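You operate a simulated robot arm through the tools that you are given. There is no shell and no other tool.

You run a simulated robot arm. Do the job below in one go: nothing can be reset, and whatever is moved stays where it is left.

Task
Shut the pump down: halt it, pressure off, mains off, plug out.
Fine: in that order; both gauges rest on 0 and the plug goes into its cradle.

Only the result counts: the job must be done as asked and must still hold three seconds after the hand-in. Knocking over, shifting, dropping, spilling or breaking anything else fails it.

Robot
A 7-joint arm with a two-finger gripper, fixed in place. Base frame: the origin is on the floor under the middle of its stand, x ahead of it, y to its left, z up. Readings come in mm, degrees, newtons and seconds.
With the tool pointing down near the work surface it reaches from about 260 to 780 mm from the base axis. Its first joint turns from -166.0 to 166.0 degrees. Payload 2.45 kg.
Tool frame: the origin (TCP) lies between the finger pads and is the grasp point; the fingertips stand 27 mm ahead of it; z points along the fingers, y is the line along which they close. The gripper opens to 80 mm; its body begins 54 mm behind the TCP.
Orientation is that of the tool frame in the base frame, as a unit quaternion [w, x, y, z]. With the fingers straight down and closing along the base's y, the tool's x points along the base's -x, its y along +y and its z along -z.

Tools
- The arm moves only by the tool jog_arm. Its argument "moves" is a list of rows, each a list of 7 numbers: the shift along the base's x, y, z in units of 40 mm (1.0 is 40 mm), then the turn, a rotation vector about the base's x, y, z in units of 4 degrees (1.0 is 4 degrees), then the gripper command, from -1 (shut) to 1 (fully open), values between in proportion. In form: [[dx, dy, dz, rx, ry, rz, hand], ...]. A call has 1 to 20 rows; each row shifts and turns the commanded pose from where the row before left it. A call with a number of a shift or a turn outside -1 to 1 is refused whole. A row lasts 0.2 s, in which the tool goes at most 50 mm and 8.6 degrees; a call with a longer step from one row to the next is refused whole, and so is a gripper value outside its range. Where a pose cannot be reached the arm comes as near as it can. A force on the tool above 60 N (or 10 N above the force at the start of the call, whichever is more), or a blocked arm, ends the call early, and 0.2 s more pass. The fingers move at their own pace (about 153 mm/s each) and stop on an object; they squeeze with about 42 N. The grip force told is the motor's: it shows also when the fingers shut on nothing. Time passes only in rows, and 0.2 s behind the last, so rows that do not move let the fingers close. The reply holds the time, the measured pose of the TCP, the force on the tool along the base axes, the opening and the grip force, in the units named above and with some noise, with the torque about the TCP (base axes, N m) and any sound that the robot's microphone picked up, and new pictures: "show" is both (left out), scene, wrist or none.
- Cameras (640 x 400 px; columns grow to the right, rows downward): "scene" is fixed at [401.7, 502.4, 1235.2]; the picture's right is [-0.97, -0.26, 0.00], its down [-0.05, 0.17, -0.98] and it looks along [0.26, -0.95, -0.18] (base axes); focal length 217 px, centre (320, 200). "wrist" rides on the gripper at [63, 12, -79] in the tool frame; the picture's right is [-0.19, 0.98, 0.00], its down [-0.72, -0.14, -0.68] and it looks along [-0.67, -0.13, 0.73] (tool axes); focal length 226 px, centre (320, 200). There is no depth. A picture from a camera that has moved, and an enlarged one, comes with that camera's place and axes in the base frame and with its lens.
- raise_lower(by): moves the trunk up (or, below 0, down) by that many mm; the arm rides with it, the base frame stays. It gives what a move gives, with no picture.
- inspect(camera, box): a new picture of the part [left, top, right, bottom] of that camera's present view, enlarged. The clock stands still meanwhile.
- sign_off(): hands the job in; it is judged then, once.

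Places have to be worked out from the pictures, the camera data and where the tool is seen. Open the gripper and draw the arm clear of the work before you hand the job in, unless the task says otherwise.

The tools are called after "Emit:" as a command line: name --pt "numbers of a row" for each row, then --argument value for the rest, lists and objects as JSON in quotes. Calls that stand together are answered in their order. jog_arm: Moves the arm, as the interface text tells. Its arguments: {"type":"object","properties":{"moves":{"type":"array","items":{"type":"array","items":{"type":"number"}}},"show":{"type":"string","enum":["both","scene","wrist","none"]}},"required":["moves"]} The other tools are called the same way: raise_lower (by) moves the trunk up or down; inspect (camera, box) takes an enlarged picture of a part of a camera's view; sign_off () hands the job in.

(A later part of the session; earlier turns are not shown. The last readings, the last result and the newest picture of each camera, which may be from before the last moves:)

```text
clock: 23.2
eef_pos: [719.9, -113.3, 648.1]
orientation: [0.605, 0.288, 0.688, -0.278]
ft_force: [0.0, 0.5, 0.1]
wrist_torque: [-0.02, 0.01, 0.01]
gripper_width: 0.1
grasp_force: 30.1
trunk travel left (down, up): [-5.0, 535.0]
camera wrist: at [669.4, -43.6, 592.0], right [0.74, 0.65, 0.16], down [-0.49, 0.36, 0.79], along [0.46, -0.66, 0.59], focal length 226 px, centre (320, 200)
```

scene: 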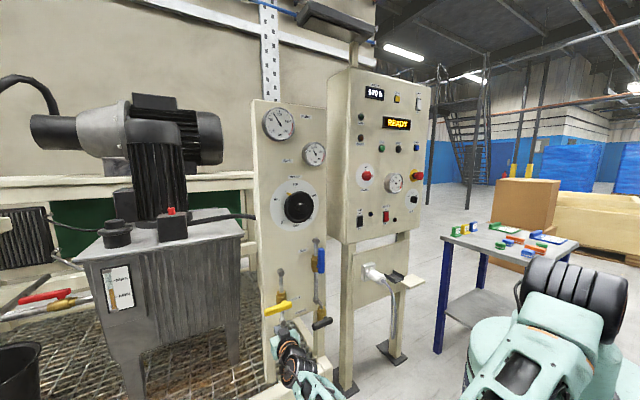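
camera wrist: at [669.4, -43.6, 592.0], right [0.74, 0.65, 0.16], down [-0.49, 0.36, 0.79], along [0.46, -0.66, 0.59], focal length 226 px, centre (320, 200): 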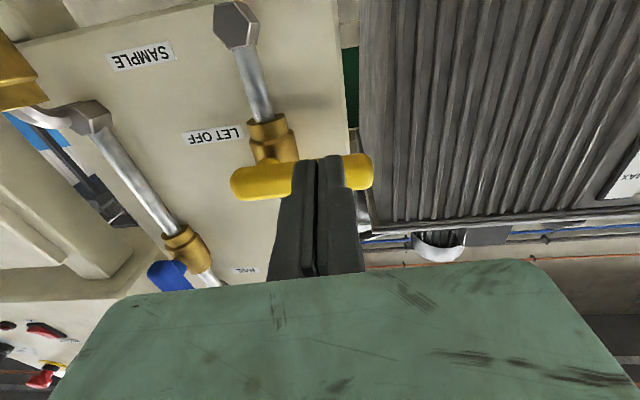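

The tips are ~25 mm short of the lever and about 10 mm below it. I advance the last 50 mm so the fingers pass underneath.

Emit:
jog_arm --pt "0.32 -0.275 -0.02 0 0 0 -1" --pt "0.32 -0.275 -0.02 0 0 0 -1" --pt "0.3 -0.27 -0.02 0 0 0 -1" --pt "0 0 0 0 0 0 -1" --show "both"

Emit:
inspect --camera "scene" --box '[240, 270, 340, 350]'

```text
clock: 24.2
eef_pos: [757.7, -143.9, 643.7]
orientation: [0.606, 0.287, 0.687, -0.278]
ft_force: [-0.7, 1.0, -0.3]
wrist_torque: [-0.02, 0.04, 0.0]
gripper_width: 0.0
grasp_force: 30.0
trunk travel left (down, up): [-5.0, 535.0]
camera wrist: at [707.8, -74.8, 588.6], right [0.74, 0.65, 0.16], down [-0.49, 0.36, 0.79], along [0.46, -0.66, 0.59], focal length 226 px, centre (320, 200)
```

scene: 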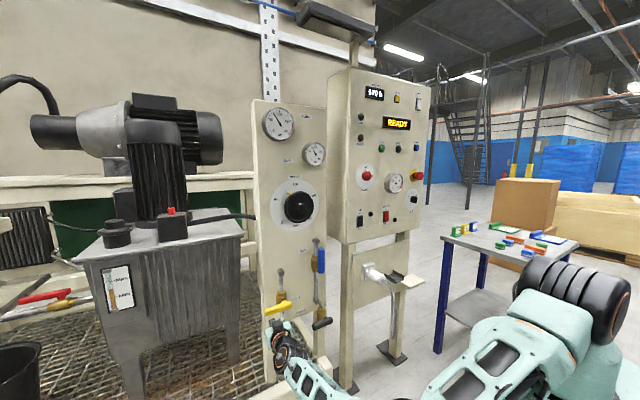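
wrist: 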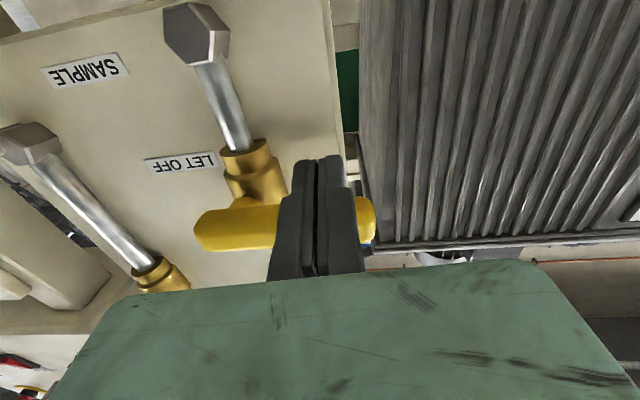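

```text
5.00 times, centred on (290, 310) of scene
camera zoom: at [401.7, 502.4, 1235.2], right [-0.97, -0.26, 0.0], down [-0.05, 0.17, -0.98], along [0.26, -0.95, -0.18], focal length 1087 px, centre (470, -350)
```

zoom: 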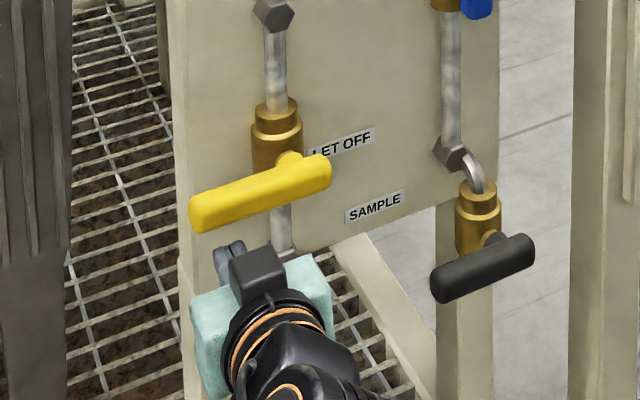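

The fingers are under the lever about 55 mm from its pivot (TCP u=-416, d=649, z=644). I push up along the lever's arc for the first ~30°, watching force.

Emit:
jog_arm --pt "0 0 0.19 0 0 0 -1" --pt "0 0 0.19 0 0 0 -1" --pt "0.035 0.037 0.19 0 0 0 -1" --pt "0.035 0.037 0.19 0 0 0 -1" --pt "0 0 0.19 0 0 0 -1" --pt "0 0 0.19 0 0 0 -1" --show "both"

Emit:
inspect --camera "scene" --box '[240, 270, 340, 350]'

```text
clock: 25.6
eef_pos: [759.8, -142.0, 690.2]
orientation: [0.606, 0.288, 0.688, -0.279]
ft_force: [0.3, 0.3, -1.2]
wrist_torque: [-0.02, -0.07, 0.04]
gripper_width: 0.0
grasp_force: 30.2
trunk travel left (down, up): [-5.0, 535.0]
camera wrist: at [709.2, -72.8, 635.4], right [0.74, 0.65, 0.16], down [-0.49, 0.36, 0.79], along [0.46, -0.66, 0.59], focal length 226 px, centre (320, 200)
```

scene: 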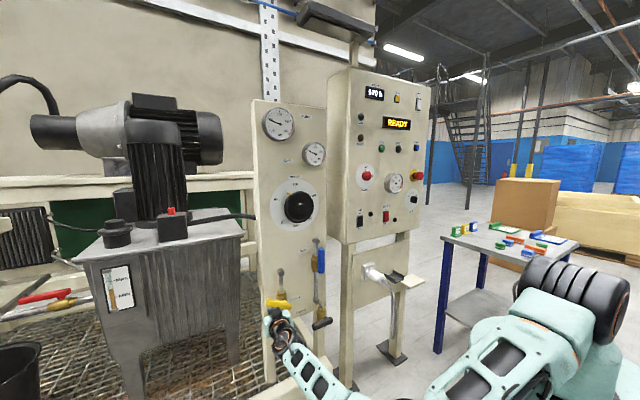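
wrist: 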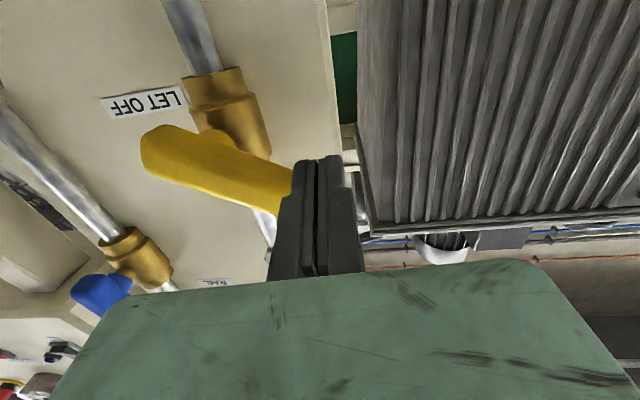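

```text
5.00 times, centred on (290, 310) of scene
camera zoom: at [401.7, 502.4, 1235.2], right [-0.97, -0.26, 0.0], down [-0.05, 0.17, -0.98], along [0.26, -0.95, -0.18], focal length 1087 px, centre (470, -350)
```

zoom: 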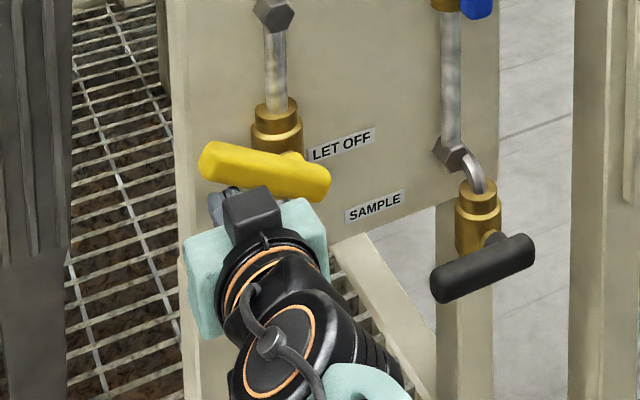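

The lever is turning (about 35° up) with negligible force. I continue along the arc toward vertical.

Emit:
jog_arm --pt "-0.035 -0.037 0.18 0 0 0 -1" --pt "-0.035 -0.037 0.18 0 0 0 -1" --pt "-0.069 -0.073 0.17 0 0 0 -1" --pt "-0.069 -0.073 0.17 0 0 0 -1" --pt "-0.095 -0.1 0.14 0 0 0 -1" --pt "-0.095 -0.1 0.14 0 0 0 -1" --show "both"

Emit:
inspect --camera "scene" --box '[240, 250, 340, 330]'

Emit:
inspect --camera "scene" --box '[240, 95, 350, 165]'

```text
clock: 27.1
eef_pos: [745.7, -156.6, 729.5]
orientation: [0.606, 0.287, 0.688, -0.278]
ft_force: [0.3, 0.9, -0.4]
wrist_torque: [0.0, 0.0, 0.01]
gripper_width: 0.0
grasp_force: 29.6
trunk travel left (down, up): [-5.0, 535.0]
camera wrist: at [694.7, -88.8, 674.6], right [0.74, 0.66, 0.16], down [-0.49, 0.36, 0.79], along [0.46, -0.66, 0.59], focal length 226 px, centre (320, 200)
```

scene: 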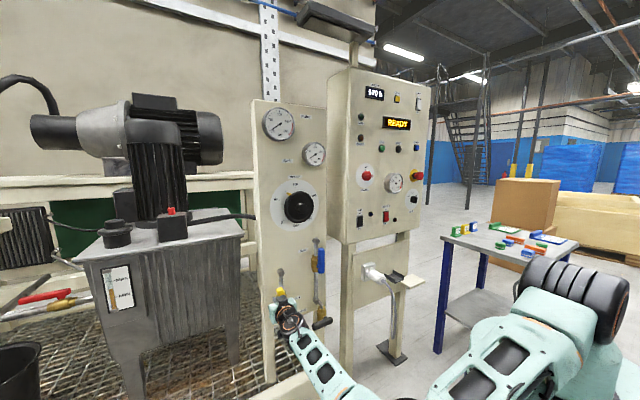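
wrist: 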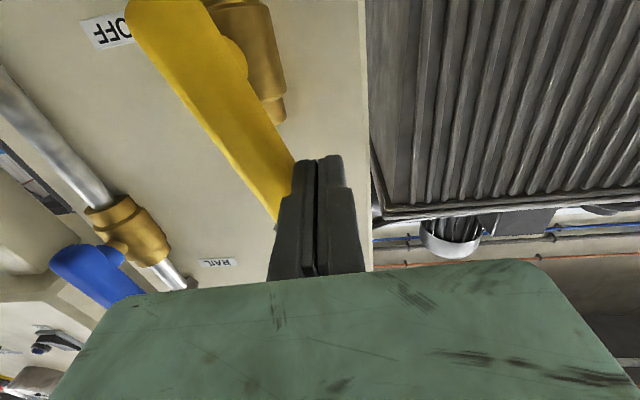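

```text
5.00 times, centred on (290, 290) of scene
camera zoom: at [401.7, 502.4, 1235.2], right [-0.97, -0.26, 0.0], down [-0.05, 0.17, -0.98], along [0.26, -0.95, -0.18], focal length 1087 px, centre (470, -250)
```

zoom: 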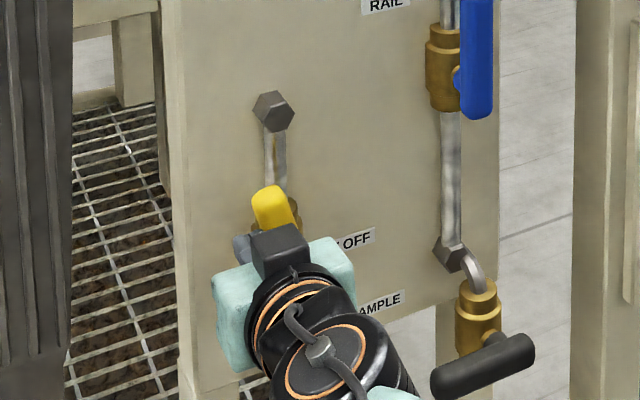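

```text
5.71 times, centred on (295, 130) of scene
camera zoom: at [401.7, 502.4, 1235.2], right [-0.97, -0.26, 0.0], down [-0.05, 0.17, -0.98], along [0.26, -0.95, -0.18], focal length 1242 px, centre (463, 600)
```

zoom: 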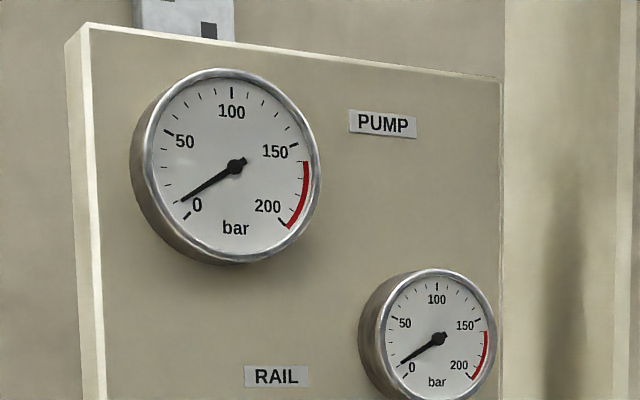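

Both gauges are dropping toward 0. I bring the lever the remaining ~15–20° to vertical.

Emit:
jog_arm --pt "-0.069 -0.073 0.05 0 0 0 -1" --pt "-0.069 -0.073 0.05 0 0 0 -1" --pt "-0.069 -0.073 0.04 0 0 0 -1" --pt "-0.069 -0.073 0.03 0 0 0 -1" --pt "-0.03 -0.032 0 0 0 0 -1" --show "both"

Emit:
inspect --camera "scene" --box '[240, 250, 340, 330]'

Emit:
inspect --camera "scene" --box '[240, 95, 350, 165]'

```text
clock: 28.2
eef_pos: [732.7, -170.6, 736.5]
orientation: [0.606, 0.287, 0.688, -0.278]
ft_force: [1.9, 9.3, -2.8]
wrist_torque: [0.1, -0.04, 0.03]
gripper_width: 0.1
grasp_force: 29.6
trunk travel left (down, up): [-5.0, 535.0]
camera wrist: at [682.1, -100.3, 681.5], right [0.74, 0.66, 0.16], down [-0.49, 0.36, 0.79], along [0.46, -0.66, 0.59], focal length 226 px, centre (320, 200)
```

scene: 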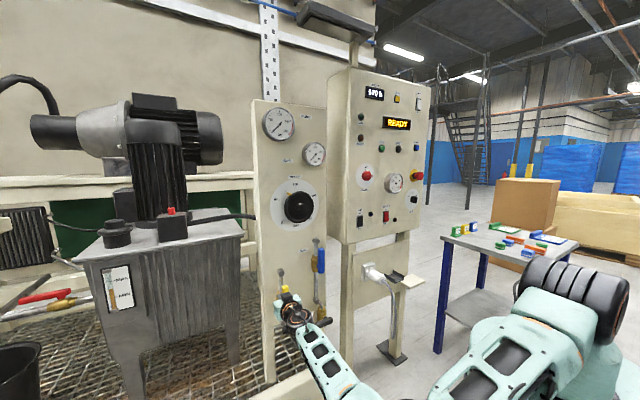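
wrist: 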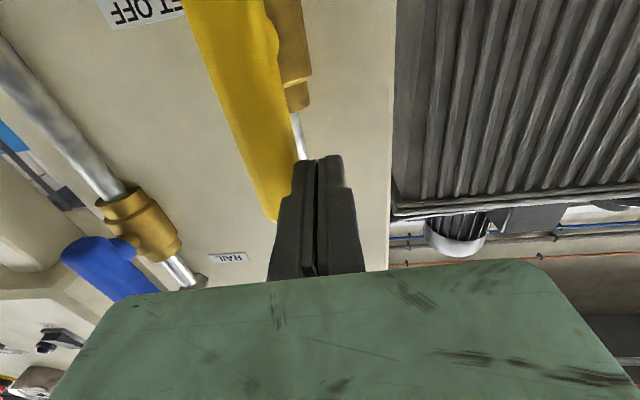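

```text
5.00 times, centred on (290, 290) of scene
camera zoom: at [401.7, 502.4, 1235.2], right [-0.97, -0.26, 0.0], down [-0.05, 0.17, -0.98], along [0.26, -0.95, -0.18], focal length 1087 px, centre (470, -250)
```

zoom: 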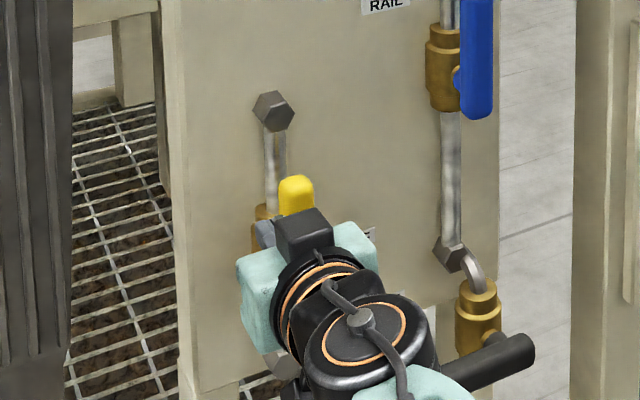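

```text
5.71 times, centred on (295, 130) of scene
camera zoom: at [401.7, 502.4, 1235.2], right [-0.97, -0.26, 0.0], down [-0.05, 0.17, -0.98], along [0.26, -0.95, -0.18], focal length 1242 px, centre (463, 600)
```

zoom: 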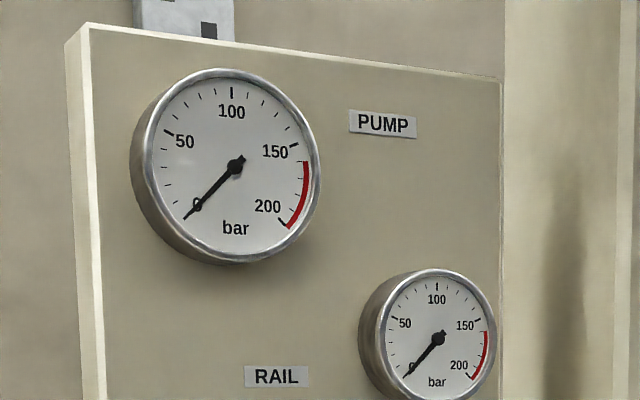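

Both gauges read 0, the lever stands vertical against its stop (9 N felt). I ease off sideways and retreat along the normal, then recheck.

Emit:
jog_arm --pt "0.1 0.106 0 0 0 0 -1" --pt "0.05 0.053 0 0 0 0 -1" --pt "-0.3 0.28 0 0 0 0 -1" --pt "-0.5 0.473 0 0 0 0 -1" --pt "-0.6 0.568 0 0 0 0 -1" --pt "-0.6 0.568 0 0 0 0 -1" --pt "-0.6 0.568 0 0 0 0 -1" --show "both"

Emit:
inspect --camera "scene" --box '[240, 250, 340, 330]'

Emit:
inspect --camera "scene" --box '[330, 130, 440, 200]'

```text
clock: 29.9
eef_pos: [633.9, -67.5, 733.3]
orientation: [0.606, 0.288, 0.687, -0.279]
ft_force: [-0.1, -0.3, 0.8]
wrist_torque: [0.02, -0.03, 0.02]
gripper_width: 0.0
grasp_force: 30.0
trunk travel left (down, up): [-5.0, 535.0]
camera wrist: at [583.3, 2.2, 678.1], right [0.74, 0.66, 0.16], down [-0.49, 0.36, 0.79], along [0.46, -0.66, 0.59], focal length 226 px, centre (320, 200)
```

scene: 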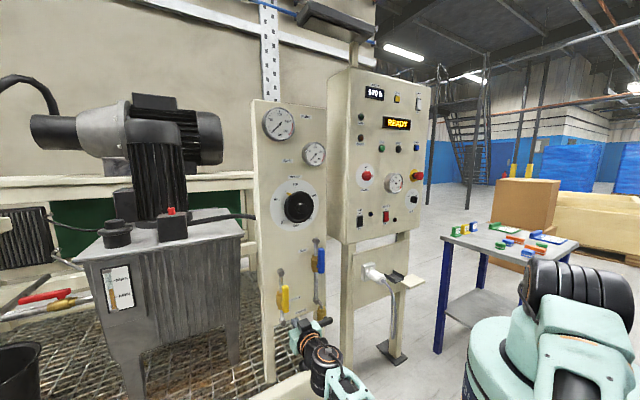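
wrist: 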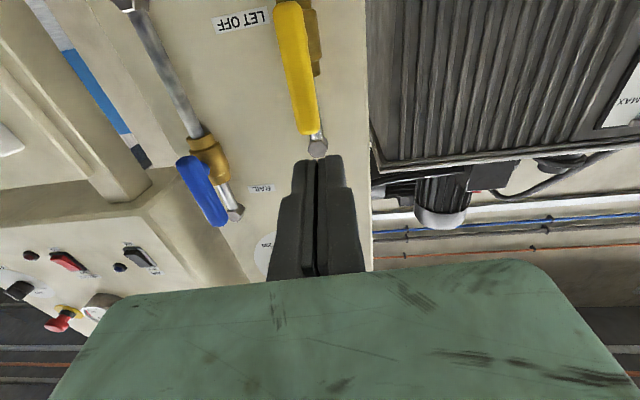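

```text
5.00 times, centred on (290, 290) of scene
camera zoom: at [401.7, 502.4, 1235.2], right [-0.97, -0.26, 0.0], down [-0.05, 0.17, -0.98], along [0.26, -0.95, -0.18], focal length 1087 px, centre (470, -250)
```

zoom: 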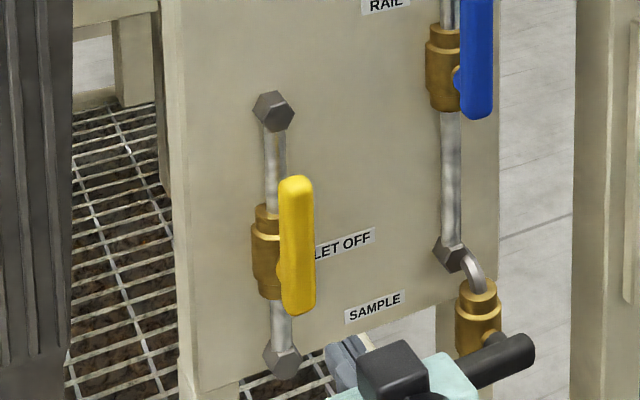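

```text
5.71 times, centred on (385, 165) of scene
camera zoom: at [401.7, 502.4, 1235.2], right [-0.97, -0.26, 0.0], down [-0.05, 0.17, -0.98], along [0.26, -0.95, -0.18], focal length 1242 px, centre (-51, 400)
```

zoom: 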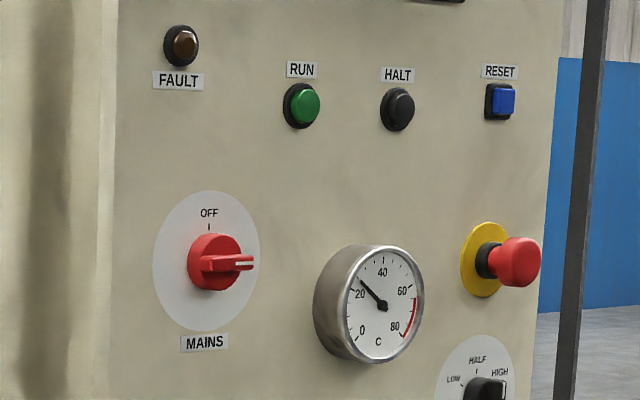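

LET OFF is fully open (vertical) and MAINS is still ON (pointer at 3 o'clock). I raise the arm in front of the hydraulic panel before crossing to the mains knob.

Emit:
jog_arm --pt "0 0 0.9 0 0 0 -1" --pt "0 0 0.95 0 0 0 -1" --pt "0 0 0.95 0 0 0 -1" --pt "0 0 0.95 0 0 0 -1" --pt "0 0 0.95 0 0 0 -1" --pt "0 0 0.95 0 0 0 -1" --pt "0 0 0.95 0 0 0 -1" --show "both"

```text
clock: 31.4
eef_pos: [636.0, -68.0, 998.7]
orientation: [0.605, 0.287, 0.688, -0.279]
ft_force: [-0.6, -0.1, -0.2]
wrist_torque: [-0.02, -0.02, 0.0]
gripper_width: 0.1
grasp_force: 29.8
trunk travel left (down, up): [-5.0, 535.0]
camera wrist: at [584.2, 1.0, 943.3], right [0.74, 0.66, 0.16], down [-0.49, 0.36, 0.79], along [0.46, -0.66, 0.59], focal length 226 px, centre (320, 200)
```

scene: 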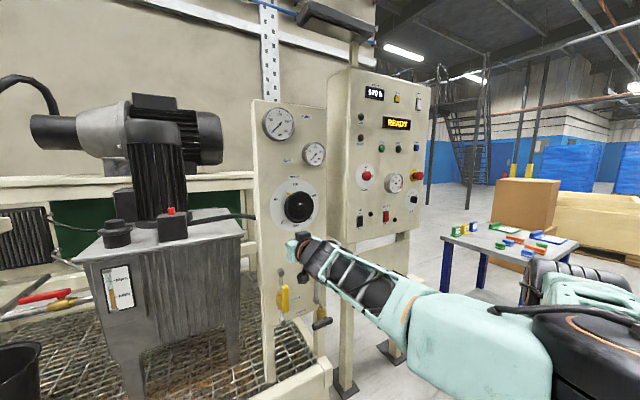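
wrist: 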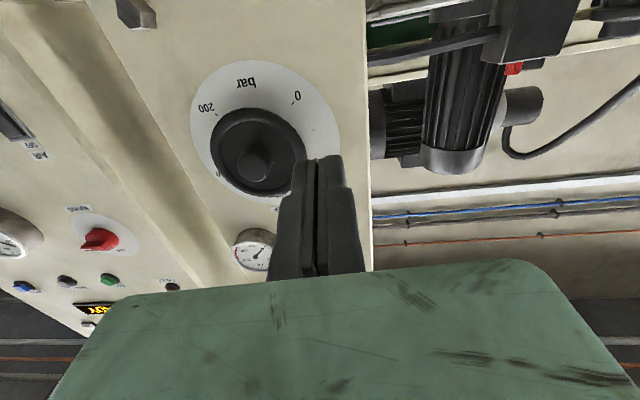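

The elbow now sits low on the far side from the panels, clear of everything. I cross to in front of the MAINS knob (u≈35, z≈1165), staying ~150 mm out.

Emit:
jog_arm --pt "-0.634 -0.707 0.366 0 0 0 -1" --pt "-0.634 -0.707 0.366 0 0 0 -1" --pt "-0.634 -0.707 0.366 0 0 0 -1" --pt "-0.634 -0.707 0.366 0 0 0 -1" --pt "-0.634 -0.707 0.366 0 0 0 -1" --pt "-0.634 -0.707 0.366 0 0 0 -1" --show "both"

```text
clock: 32.9
eef_pos: [481.5, -240.6, 1087.7]
orientation: [0.605, 0.288, 0.687, -0.28]
ft_force: [0.3, 0.5, -0.8]
wrist_torque: [-0.02, -0.02, 0.01]
gripper_width: 0.0
grasp_force: 30.6
trunk travel left (down, up): [-5.0, 535.0]
camera wrist: at [430.4, -170.3, 1032.2], right [0.74, 0.66, 0.16], down [-0.49, 0.36, 0.79], along [0.46, -0.66, 0.59], focal length 226 px, centre (320, 200)
```

scene: 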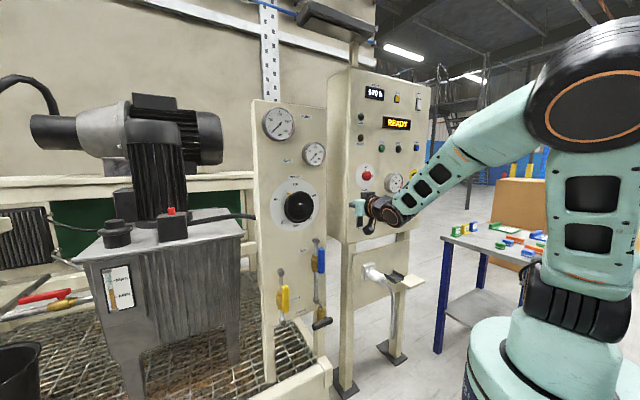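
wrist: 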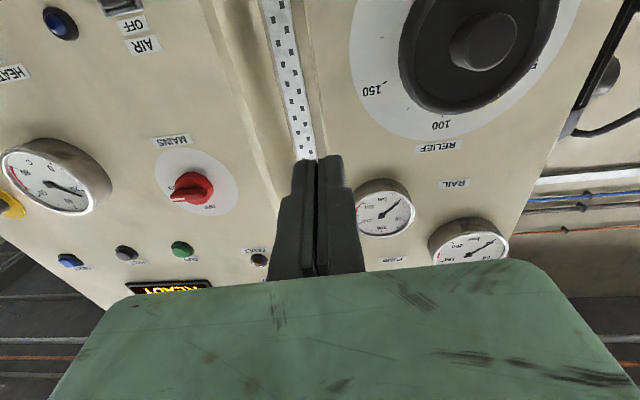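

Elbow is back up. I finish the crossing to the knob.

Emit:
jog_arm --pt "-0.6 -0.68 0.366 0 0 0 -1" --pt "-0.6 -0.68 0.366 0 0 0 -1" --pt "-0.6 -0.68 0.366 0 0 0 -1" --pt "-0.6 -0.68 0.366 0 0 0 -1" --pt "-0.6 -0.68 0.366 0 0 0 -1" --show "both"

```text
clock: 34.0
eef_pos: [357.0, -368.2, 1174.0]
orientation: [0.598, 0.271, 0.685, -0.317]
ft_force: [0.0, 0.2, -0.1]
wrist_torque: [-0.04, 0.03, 0.02]
gripper_width: 0.0
grasp_force: 29.6
trunk travel left (down, up): [-5.0, 535.0]
camera wrist: at [306.6, -302.0, 1116.9], right [0.76, 0.64, 0.08], down [-0.45, 0.43, 0.78], along [0.47, -0.64, 0.62], focal length 226 px, centre (320, 200)
```

scene: 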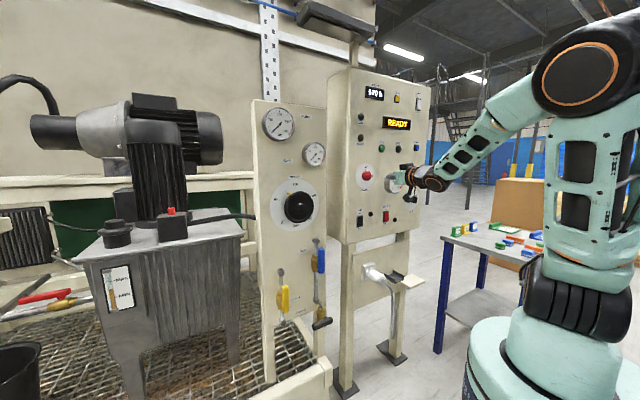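
wrist: 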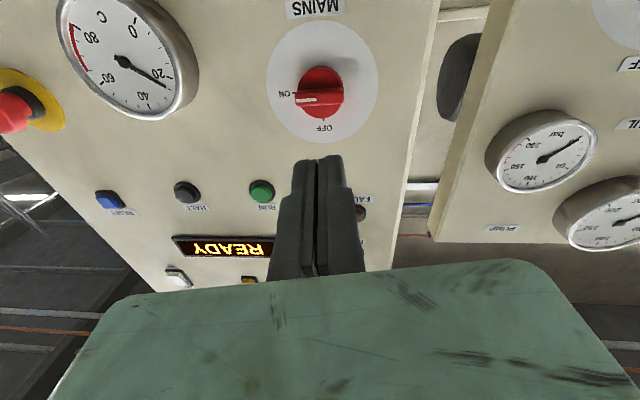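

The MAINS knob is in view (bar pointing to ON, OFF at 12 o'clock). I roll the tool +90° about its axis so the fingers close vertically on the horizontal bar, and open the gripper.

Emit:
jog_arm --pt "0 0 0 1 -0.946 0 0.3" --pt "0 0 0 1 -0.946 0 0.3" --pt "0 0 0 1 -0.946 0 0.3" --pt "0 0 0 1 -0.946 0 0.3" --pt "0 0 0 1 -0.946 0 0.3" --pt "0 0 0 1 -0.946 0 0.3" --pt "0 0 0 1 -0.946 0 0.3" --pt "0 0 0 1 -0.946 0 0.3" --show "both"

```text
clock: 35.9
eef_pos: [350.6, -376.8, 1173.7]
orientation: [0.666, 0.496, 0.556, -0.04]
ft_force: [0.5, -0.1, -1.0]
wrist_torque: [-0.02, 0.01, -0.01]
gripper_width: 51.8
grasp_force: 0.0
trunk travel left (down, up): [-5.0, 535.0]
camera wrist: at [326.1, -284.5, 1139.9], right [0.52, 0.4, 0.76], down [-0.83, 0.05, 0.55], along [0.18, -0.92, 0.36], focal length 226 px, centre (320, 200)
```

scene: 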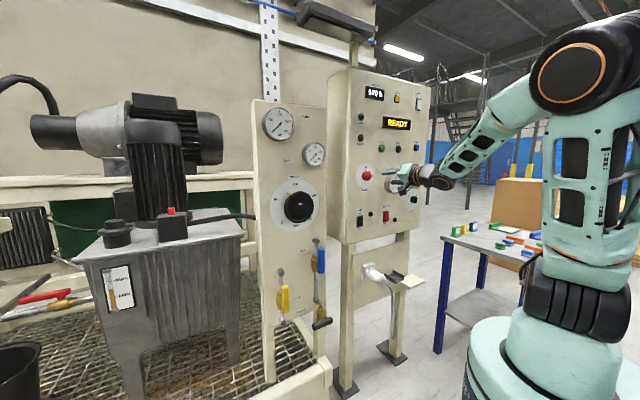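
wrist: 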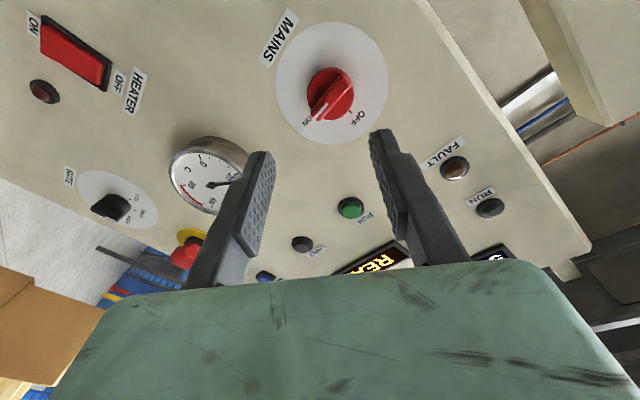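

Rolled about 40° so far and tracking well; I finish the remaining ~50° roll.

Emit:
jog_arm --pt "0 0 0 1 -0.946 0 0.3" --pt "0 0 0 1 -0.946 0 0.3" --pt "0 0 0 1 -0.946 0 0.3" --pt "0 0 0 1 -0.946 0 0.3" --pt "0 0 0 1 -0.946 0 0.3" --pt "0 0 0 1 -0.946 0 0.3" --pt "0 0 0 1 -0.946 0 0.3" --pt "0 0 0 1 -0.946 0 0.3" --pt "0 0 0 0 0 0 0.3" --show "both"

```text
clock: 37.9
eef_pos: [361.5, -372.4, 1161.1]
orientation: [0.618, 0.647, 0.345, 0.285]
ft_force: [0.5, -1.0, -0.6]
wrist_torque: [-0.01, 0.0, 0.02]
gripper_width: 52.0
grasp_force: 0.1
trunk travel left (down, up): [-5.0, 535.0]
camera wrist: at [337.7, -275.0, 1175.5], right [-0.02, -0.15, 0.99], down [-0.99, -0.16, -0.05], along [0.17, -0.97, -0.15], focal length 226 px, centre (320, 200)
```

scene: 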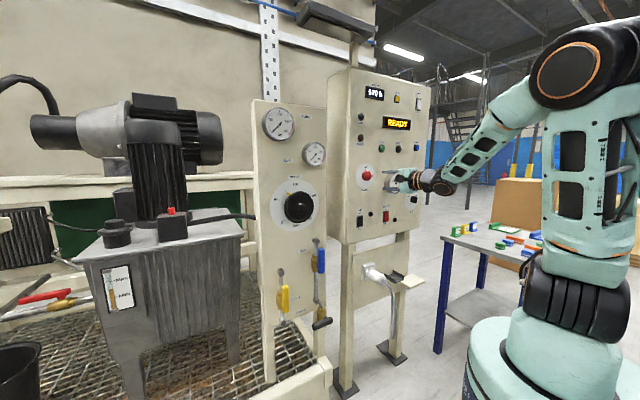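
wrist: 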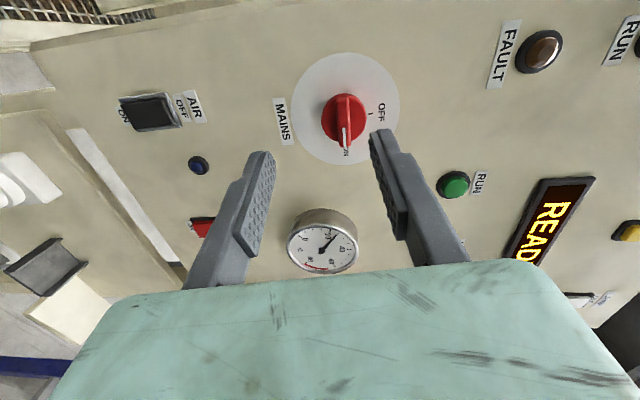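

The roll is complete (closing axis vertical); the axis is ~6° off in azimuth, so I correct that and move in to about 70 mm from the knob for a closer look.

Emit:
jog_arm --pt "0.2 -0.2 0.03 -0.37 -0.39 -0.775 0.3" --pt "0.25 -0.3 0.05 -0.37 -0.39 -0.775 0.3" --pt "0.25 -0.3 0.05 0 0 0 0.3" --pt "0 0 0 0 0 0 0.3" --show "both"

Emit:
inspect --camera "wrist" --box '[240, 20, 440, 145]'

Emit:
inspect --camera "scene" --box '[340, 145, 420, 195]'

```text
clock: 38.9
eef_pos: [389.9, -403.9, 1164.6]
orientation: [0.658, 0.64, 0.3, 0.259]
ft_force: [-1.1, 0.0, -1.0]
wrist_torque: [-0.01, 0.03, 0.01]
gripper_width: 51.9
grasp_force: 0.2
trunk travel left (down, up): [-5.0, 535.0]
camera wrist: at [376.0, -304.1, 1173.2], right [-0.09, -0.09, 0.99], down [-0.99, -0.06, -0.1], along [0.07, -0.99, -0.09], focal length 226 px, centre (320, 200)
```

scene: 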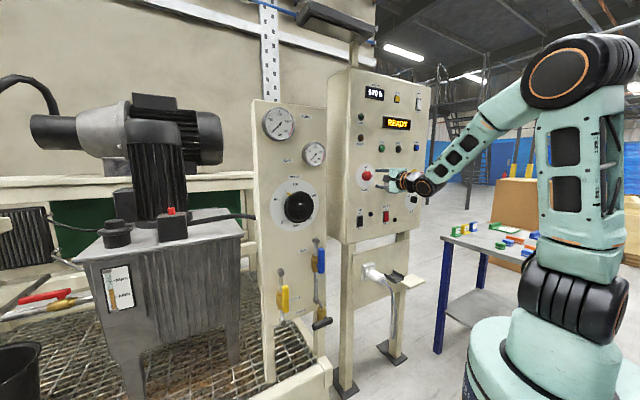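
wrist: 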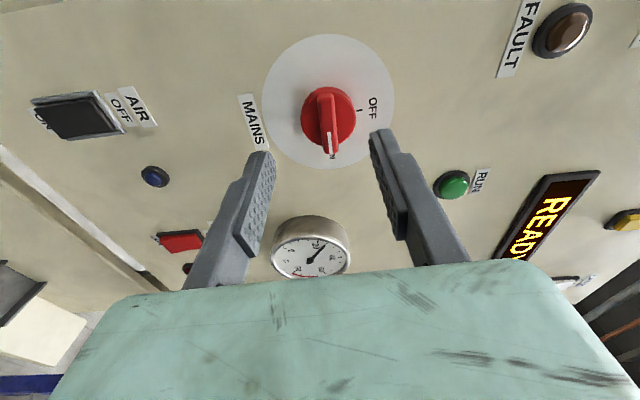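

```text
3.20 times, centred on (340, 82) of wrist
camera zoom: at [376.0, -304.1, 1173.2], right [-0.09, -0.09, 0.99], down [-0.99, -0.06, -0.1], along [0.07, -0.99, -0.09], focal length 723 px, centre (256, 576)
```

zoom: 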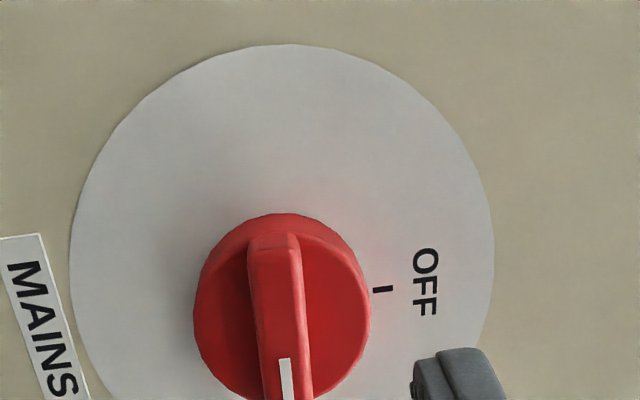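

```text
8.00 times, centred on (380, 170) of scene
camera zoom: at [401.7, 502.4, 1235.2], right [-0.97, -0.26, 0.0], down [-0.05, 0.17, -0.98], along [0.26, -0.95, -0.18], focal length 1739 px, centre (-160, 440)
```

zoom: 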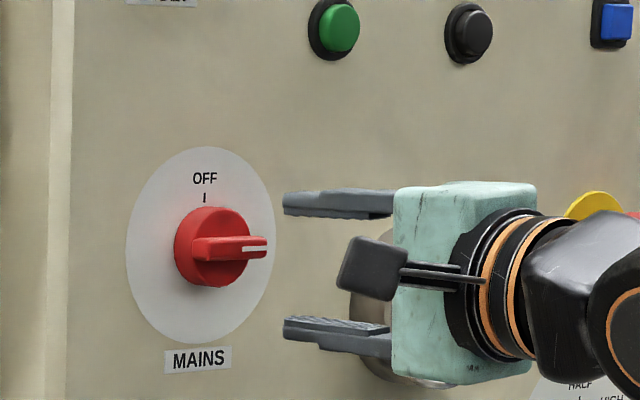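

The tool axis now matches the panel normal. The knob is ~7 mm higher and ~8 mm to the right of the tool axis; its bar is ~12 mm thick and stands ~30 mm off the panel. I centre and advance with the fingers straddling the bar.

Emit:
jog_arm --pt "0.1 -0.28 0.09 0 0 0 0.3" --pt "0.2 -0.3 0.085 0 0 0 0.3" --pt "0.29 -0.275 0 0 0 0 0.3" --pt "0.29 -0.275 0 0 0 0 0.3" --pt "0 0 0 0 0 0 0.3" --show "both"

Emit:
inspect --camera "wrist" --box '[220, 60, 420, 185]'

Emit:
inspect --camera "scene" --box '[340, 145, 420, 195]'

```text
clock: 40.0
eef_pos: [425.3, -450.9, 1174.5]
orientation: [0.658, 0.639, 0.301, 0.26]
ft_force: [0.1, 0.4, -0.9]
wrist_torque: [0.02, -0.03, 0.03]
gripper_width: 52.0
grasp_force: 0.0
trunk travel left (down, up): [-5.0, 535.0]
camera wrist: at [411.5, -350.3, 1182.4], right [-0.09, -0.09, 0.99], down [-0.99, -0.06, -0.1], along [0.07, -0.99, -0.09], focal length 226 px, centre (320, 200)
```

scene: 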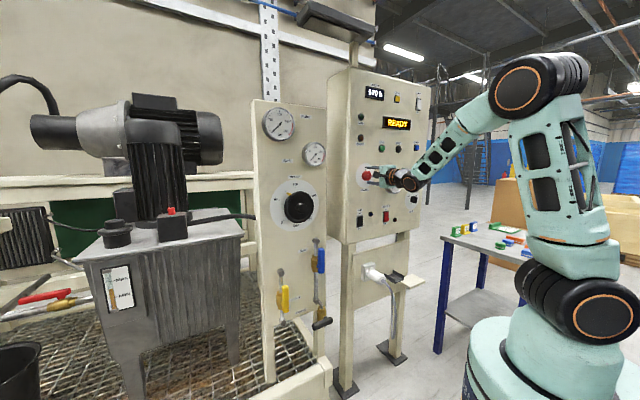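
wrist: 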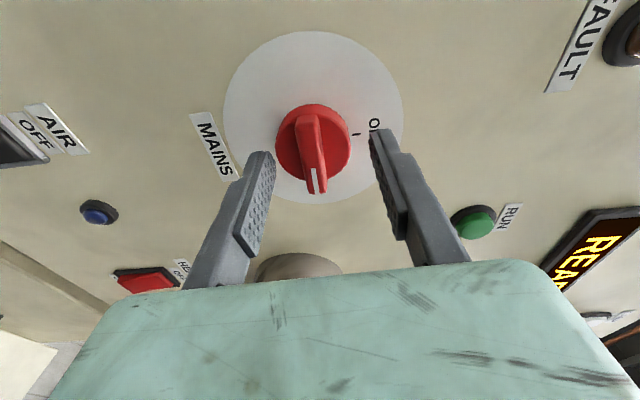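

```text
3.20 times, centred on (320, 122) of wrist
camera zoom: at [411.5, -350.3, 1182.4], right [-0.09, -0.09, 0.99], down [-0.99, -0.06, -0.1], along [0.07, -0.99, -0.09], focal length 723 px, centre (320, 448)
```

zoom: 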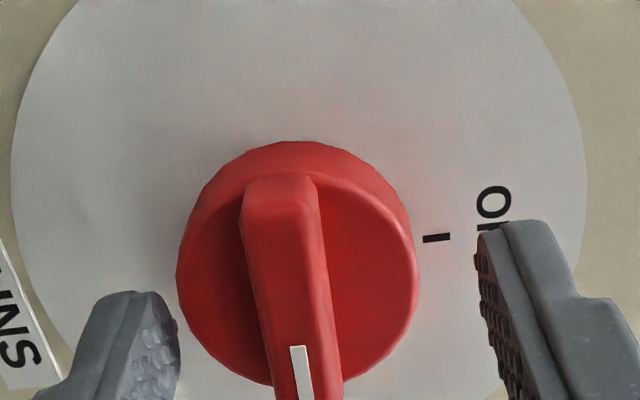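

```text
8.00 times, centred on (380, 170) of scene
camera zoom: at [401.7, 502.4, 1235.2], right [-0.97, -0.26, 0.0], down [-0.05, 0.17, -0.98], along [0.26, -0.95, -0.18], focal length 1739 px, centre (-160, 440)
```

zoom: 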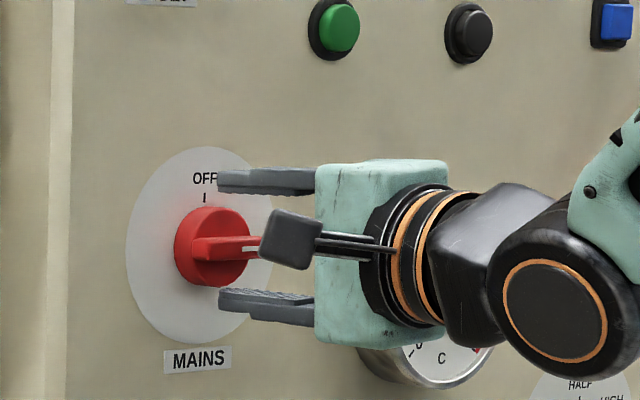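

The axis passes ~4 mm above the knob centre, otherwise aligned. I lower 4 mm, advance slightly, and close on the bar.

Emit:
jog_arm --pt "0.03 -0.027 -0.1 0 0 0 0.3" --pt "0.01 -0.01 0 0 0 0 0.3" --pt "0 0 0 0 0 0 -0.4" --pt "0 0 0 0 0 0 -1" --pt "0 0 0 0 0 0 -1" --show "both"

Emit:
inspect --camera "scene" --box '[340, 145, 420, 195]'

Emit:
inspect --camera "wrist" --box '[220, 60, 420, 185]'

```text
clock: 41.2
eef_pos: [425.9, -451.3, 1170.4]
orientation: [0.658, 0.64, 0.301, 0.258]
ft_force: [0.2, -0.1, 0.4]
wrist_torque: [0.03, 0.01, 0.01]
gripper_width: 0.0
grasp_force: 29.7
trunk travel left (down, up): [-5.0, 535.0]
camera wrist: at [413.0, -350.6, 1178.1], right [-0.09, -0.09, 0.99], down [-0.99, -0.06, -0.1], along [0.07, -0.99, -0.09], focal length 226 px, centre (320, 200)
```

scene: 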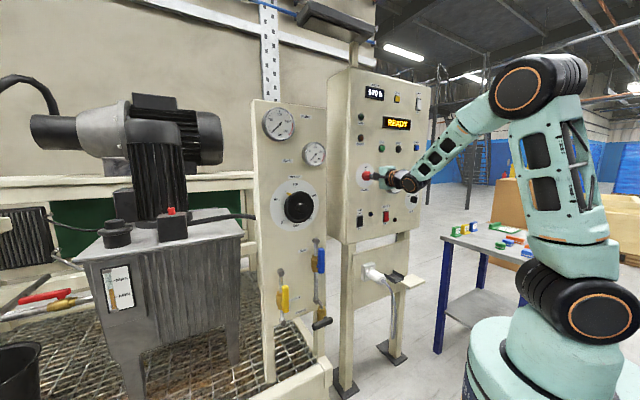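
wrist: 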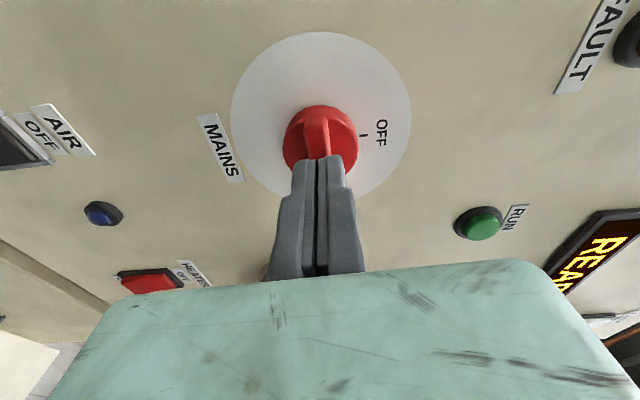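

```text
8.00 times, centred on (380, 170) of scene
camera zoom: at [401.7, 502.4, 1235.2], right [-0.97, -0.26, 0.0], down [-0.05, 0.17, -0.98], along [0.26, -0.95, -0.18], focal length 1739 px, centre (-160, 440)
```

zoom: 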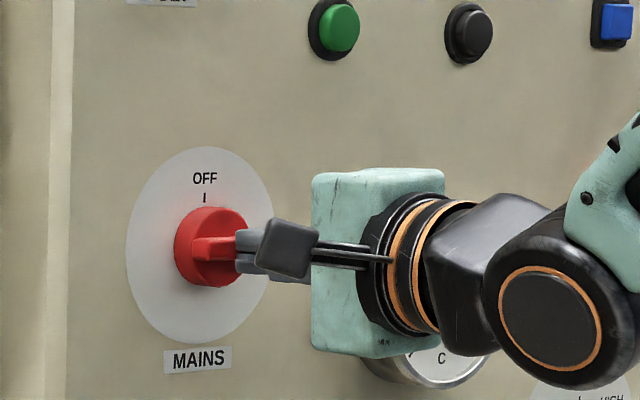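

```text
3.20 times, centred on (320, 122) of wrist
camera zoom: at [413.0, -350.6, 1178.1], right [-0.09, -0.09, 0.99], down [-0.99, -0.06, -0.1], along [0.07, -0.99, -0.09], focal length 723 px, centre (320, 448)
```

zoom: 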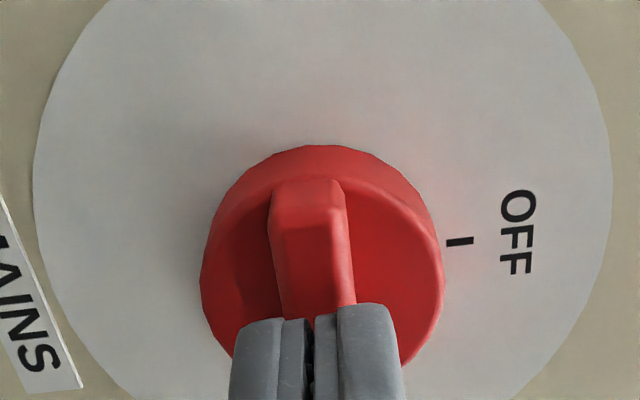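

The fingers closed on nothing: the tips are just short of the bar (bar top ≈ d 646, base face ≈ 659). I reopen, advance 10 mm, and close again.

Emit:
jog_arm --pt "0 0 0 0 0 0 0.3" --pt "0 0 0 0 0 0 0.3" --pt "0.09 -0.085 0 0 0 0 0.3" --pt "0.09 -0.085 0 0 0 0 0.3" --pt "0 0 0 0 0 0 0.3" --pt "0 0 0 0 0 0 -0.4" --pt "0 0 0 0 0 0 -1" --pt "0 0 0 0 0 0 -1" --show "both"

Emit:
inspect --camera "wrist" --box '[220, 60, 420, 185]'

```text
clock: 43.0
eef_pos: [434.2, -458.3, 1169.4]
orientation: [0.659, 0.639, 0.301, 0.259]
ft_force: [4.8, -4.6, 10.2]
wrist_torque: [-0.2, -0.12, 0.06]
gripper_width: 43.1
grasp_force: 45.4
trunk travel left (down, up): [-5.0, 535.0]
camera wrist: at [420.7, -358.6, 1177.6], right [-0.09, -0.09, 0.99], down [-0.99, -0.06, -0.1], along [0.07, -0.99, -0.09], focal length 226 px, centre (320, 200)
```

scene: 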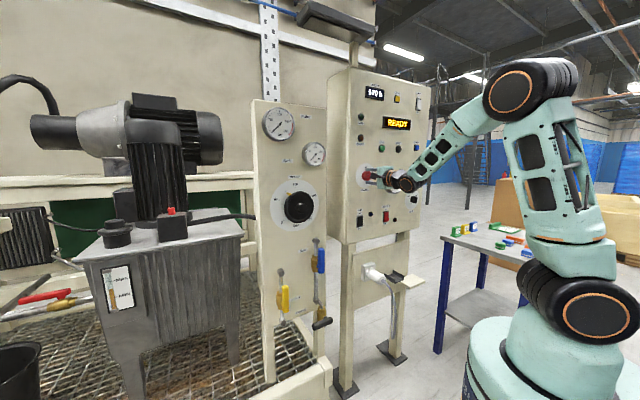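
wrist: 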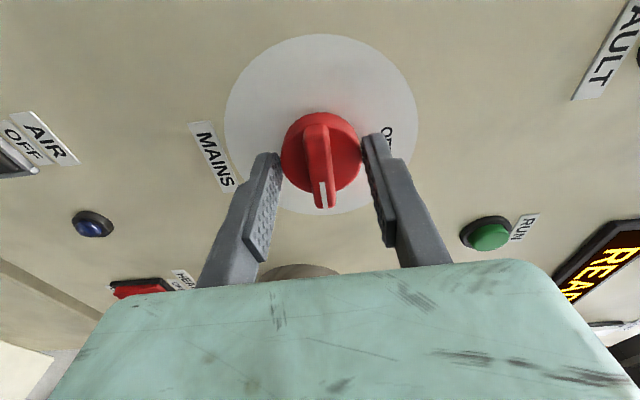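

```text
3.20 times, centred on (320, 122) of wrist
camera zoom: at [420.7, -358.6, 1177.6], right [-0.09, -0.09, 0.99], down [-0.99, -0.06, -0.1], along [0.07, -0.99, -0.09], focal length 723 px, centre (320, 448)
```

zoom: 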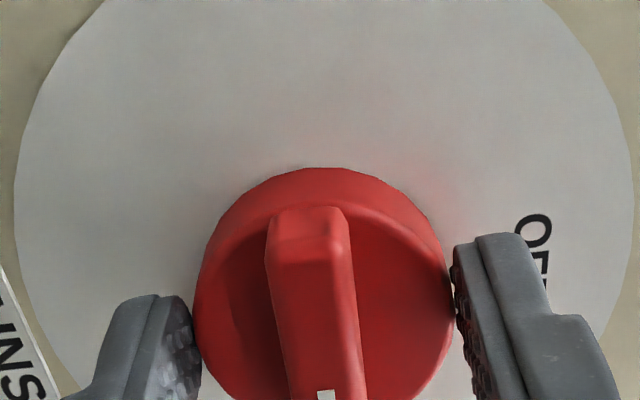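

The fingers have gripped the round 43 mm base of the knob firmly (45 N), centred on its axis. I try turning it counter-clockwise by ~20° and check whether it follows.

Emit:
jog_arm --pt "0 0 0.02 -0.5 0.473 0 -1" --pt "0 0 0 -0.8 0.757 0 -1" --pt "0 0 0 -0.8 0.757 0 -1" --pt "0 0 0 -0.8 0.757 0 -1" --pt "0 0 0 -0.8 0.757 0 -1" --show "both"

Emit:
inspect --camera "wrist" --box '[220, 60, 420, 185]'

Emit:
inspect --camera "scene" --box '[340, 145, 420, 195]'

```text
clock: 44.2
eef_pos: [434.5, -459.1, 1167.9]
orientation: [0.693, 0.577, 0.41, 0.137]
ft_force: [7.8, -11.0, 4.1]
wrist_torque: [0.35, 0.35, -0.13]
gripper_width: 43.4
grasp_force: 44.7
trunk travel left (down, up): [-5.0, 535.0]
camera wrist: at [419.8, -359.5, 1154.2], right [0.16, 0.16, 0.97], down [-0.98, -0.05, 0.17], along [0.08, -0.99, 0.15], focal length 226 px, centre (320, 200)
```

scene: 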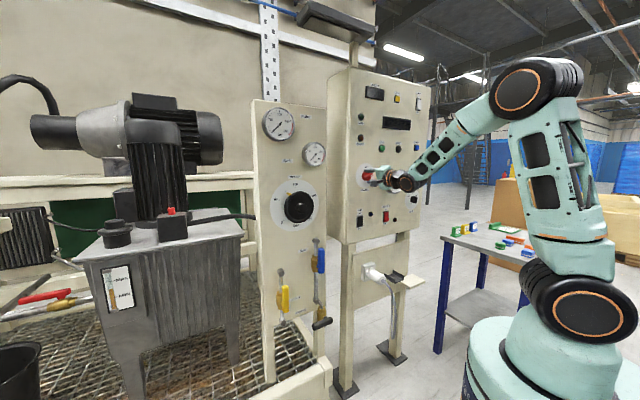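
wrist: 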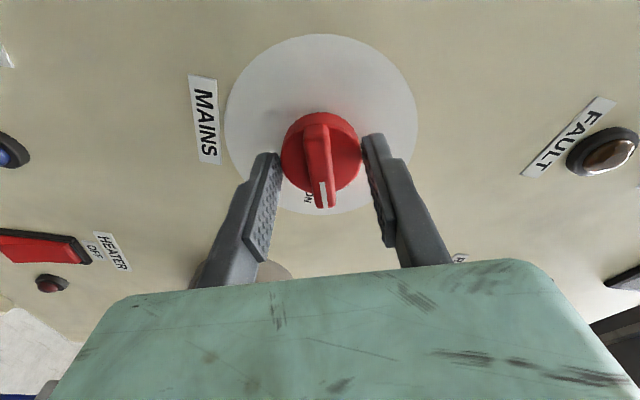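

```text
3.20 times, centred on (320, 122) of wrist
camera zoom: at [419.8, -359.5, 1154.2], right [0.16, 0.16, 0.97], down [-0.98, -0.05, 0.17], along [0.08, -0.99, 0.15], focal length 723 px, centre (320, 448)
```

zoom: 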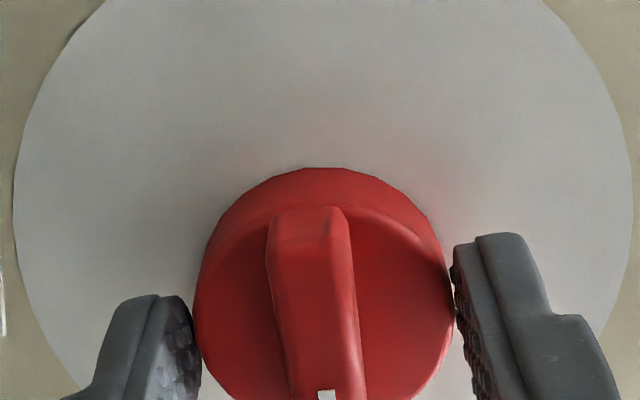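

```text
8.00 times, centred on (380, 170) of scene
camera zoom: at [401.7, 502.4, 1235.2], right [-0.97, -0.26, 0.0], down [-0.05, 0.17, -0.98], along [0.26, -0.95, -0.18], focal length 1739 px, centre (-160, 440)
```

zoom: 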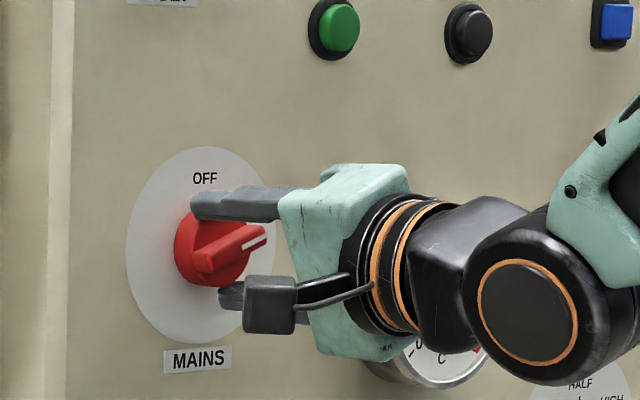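

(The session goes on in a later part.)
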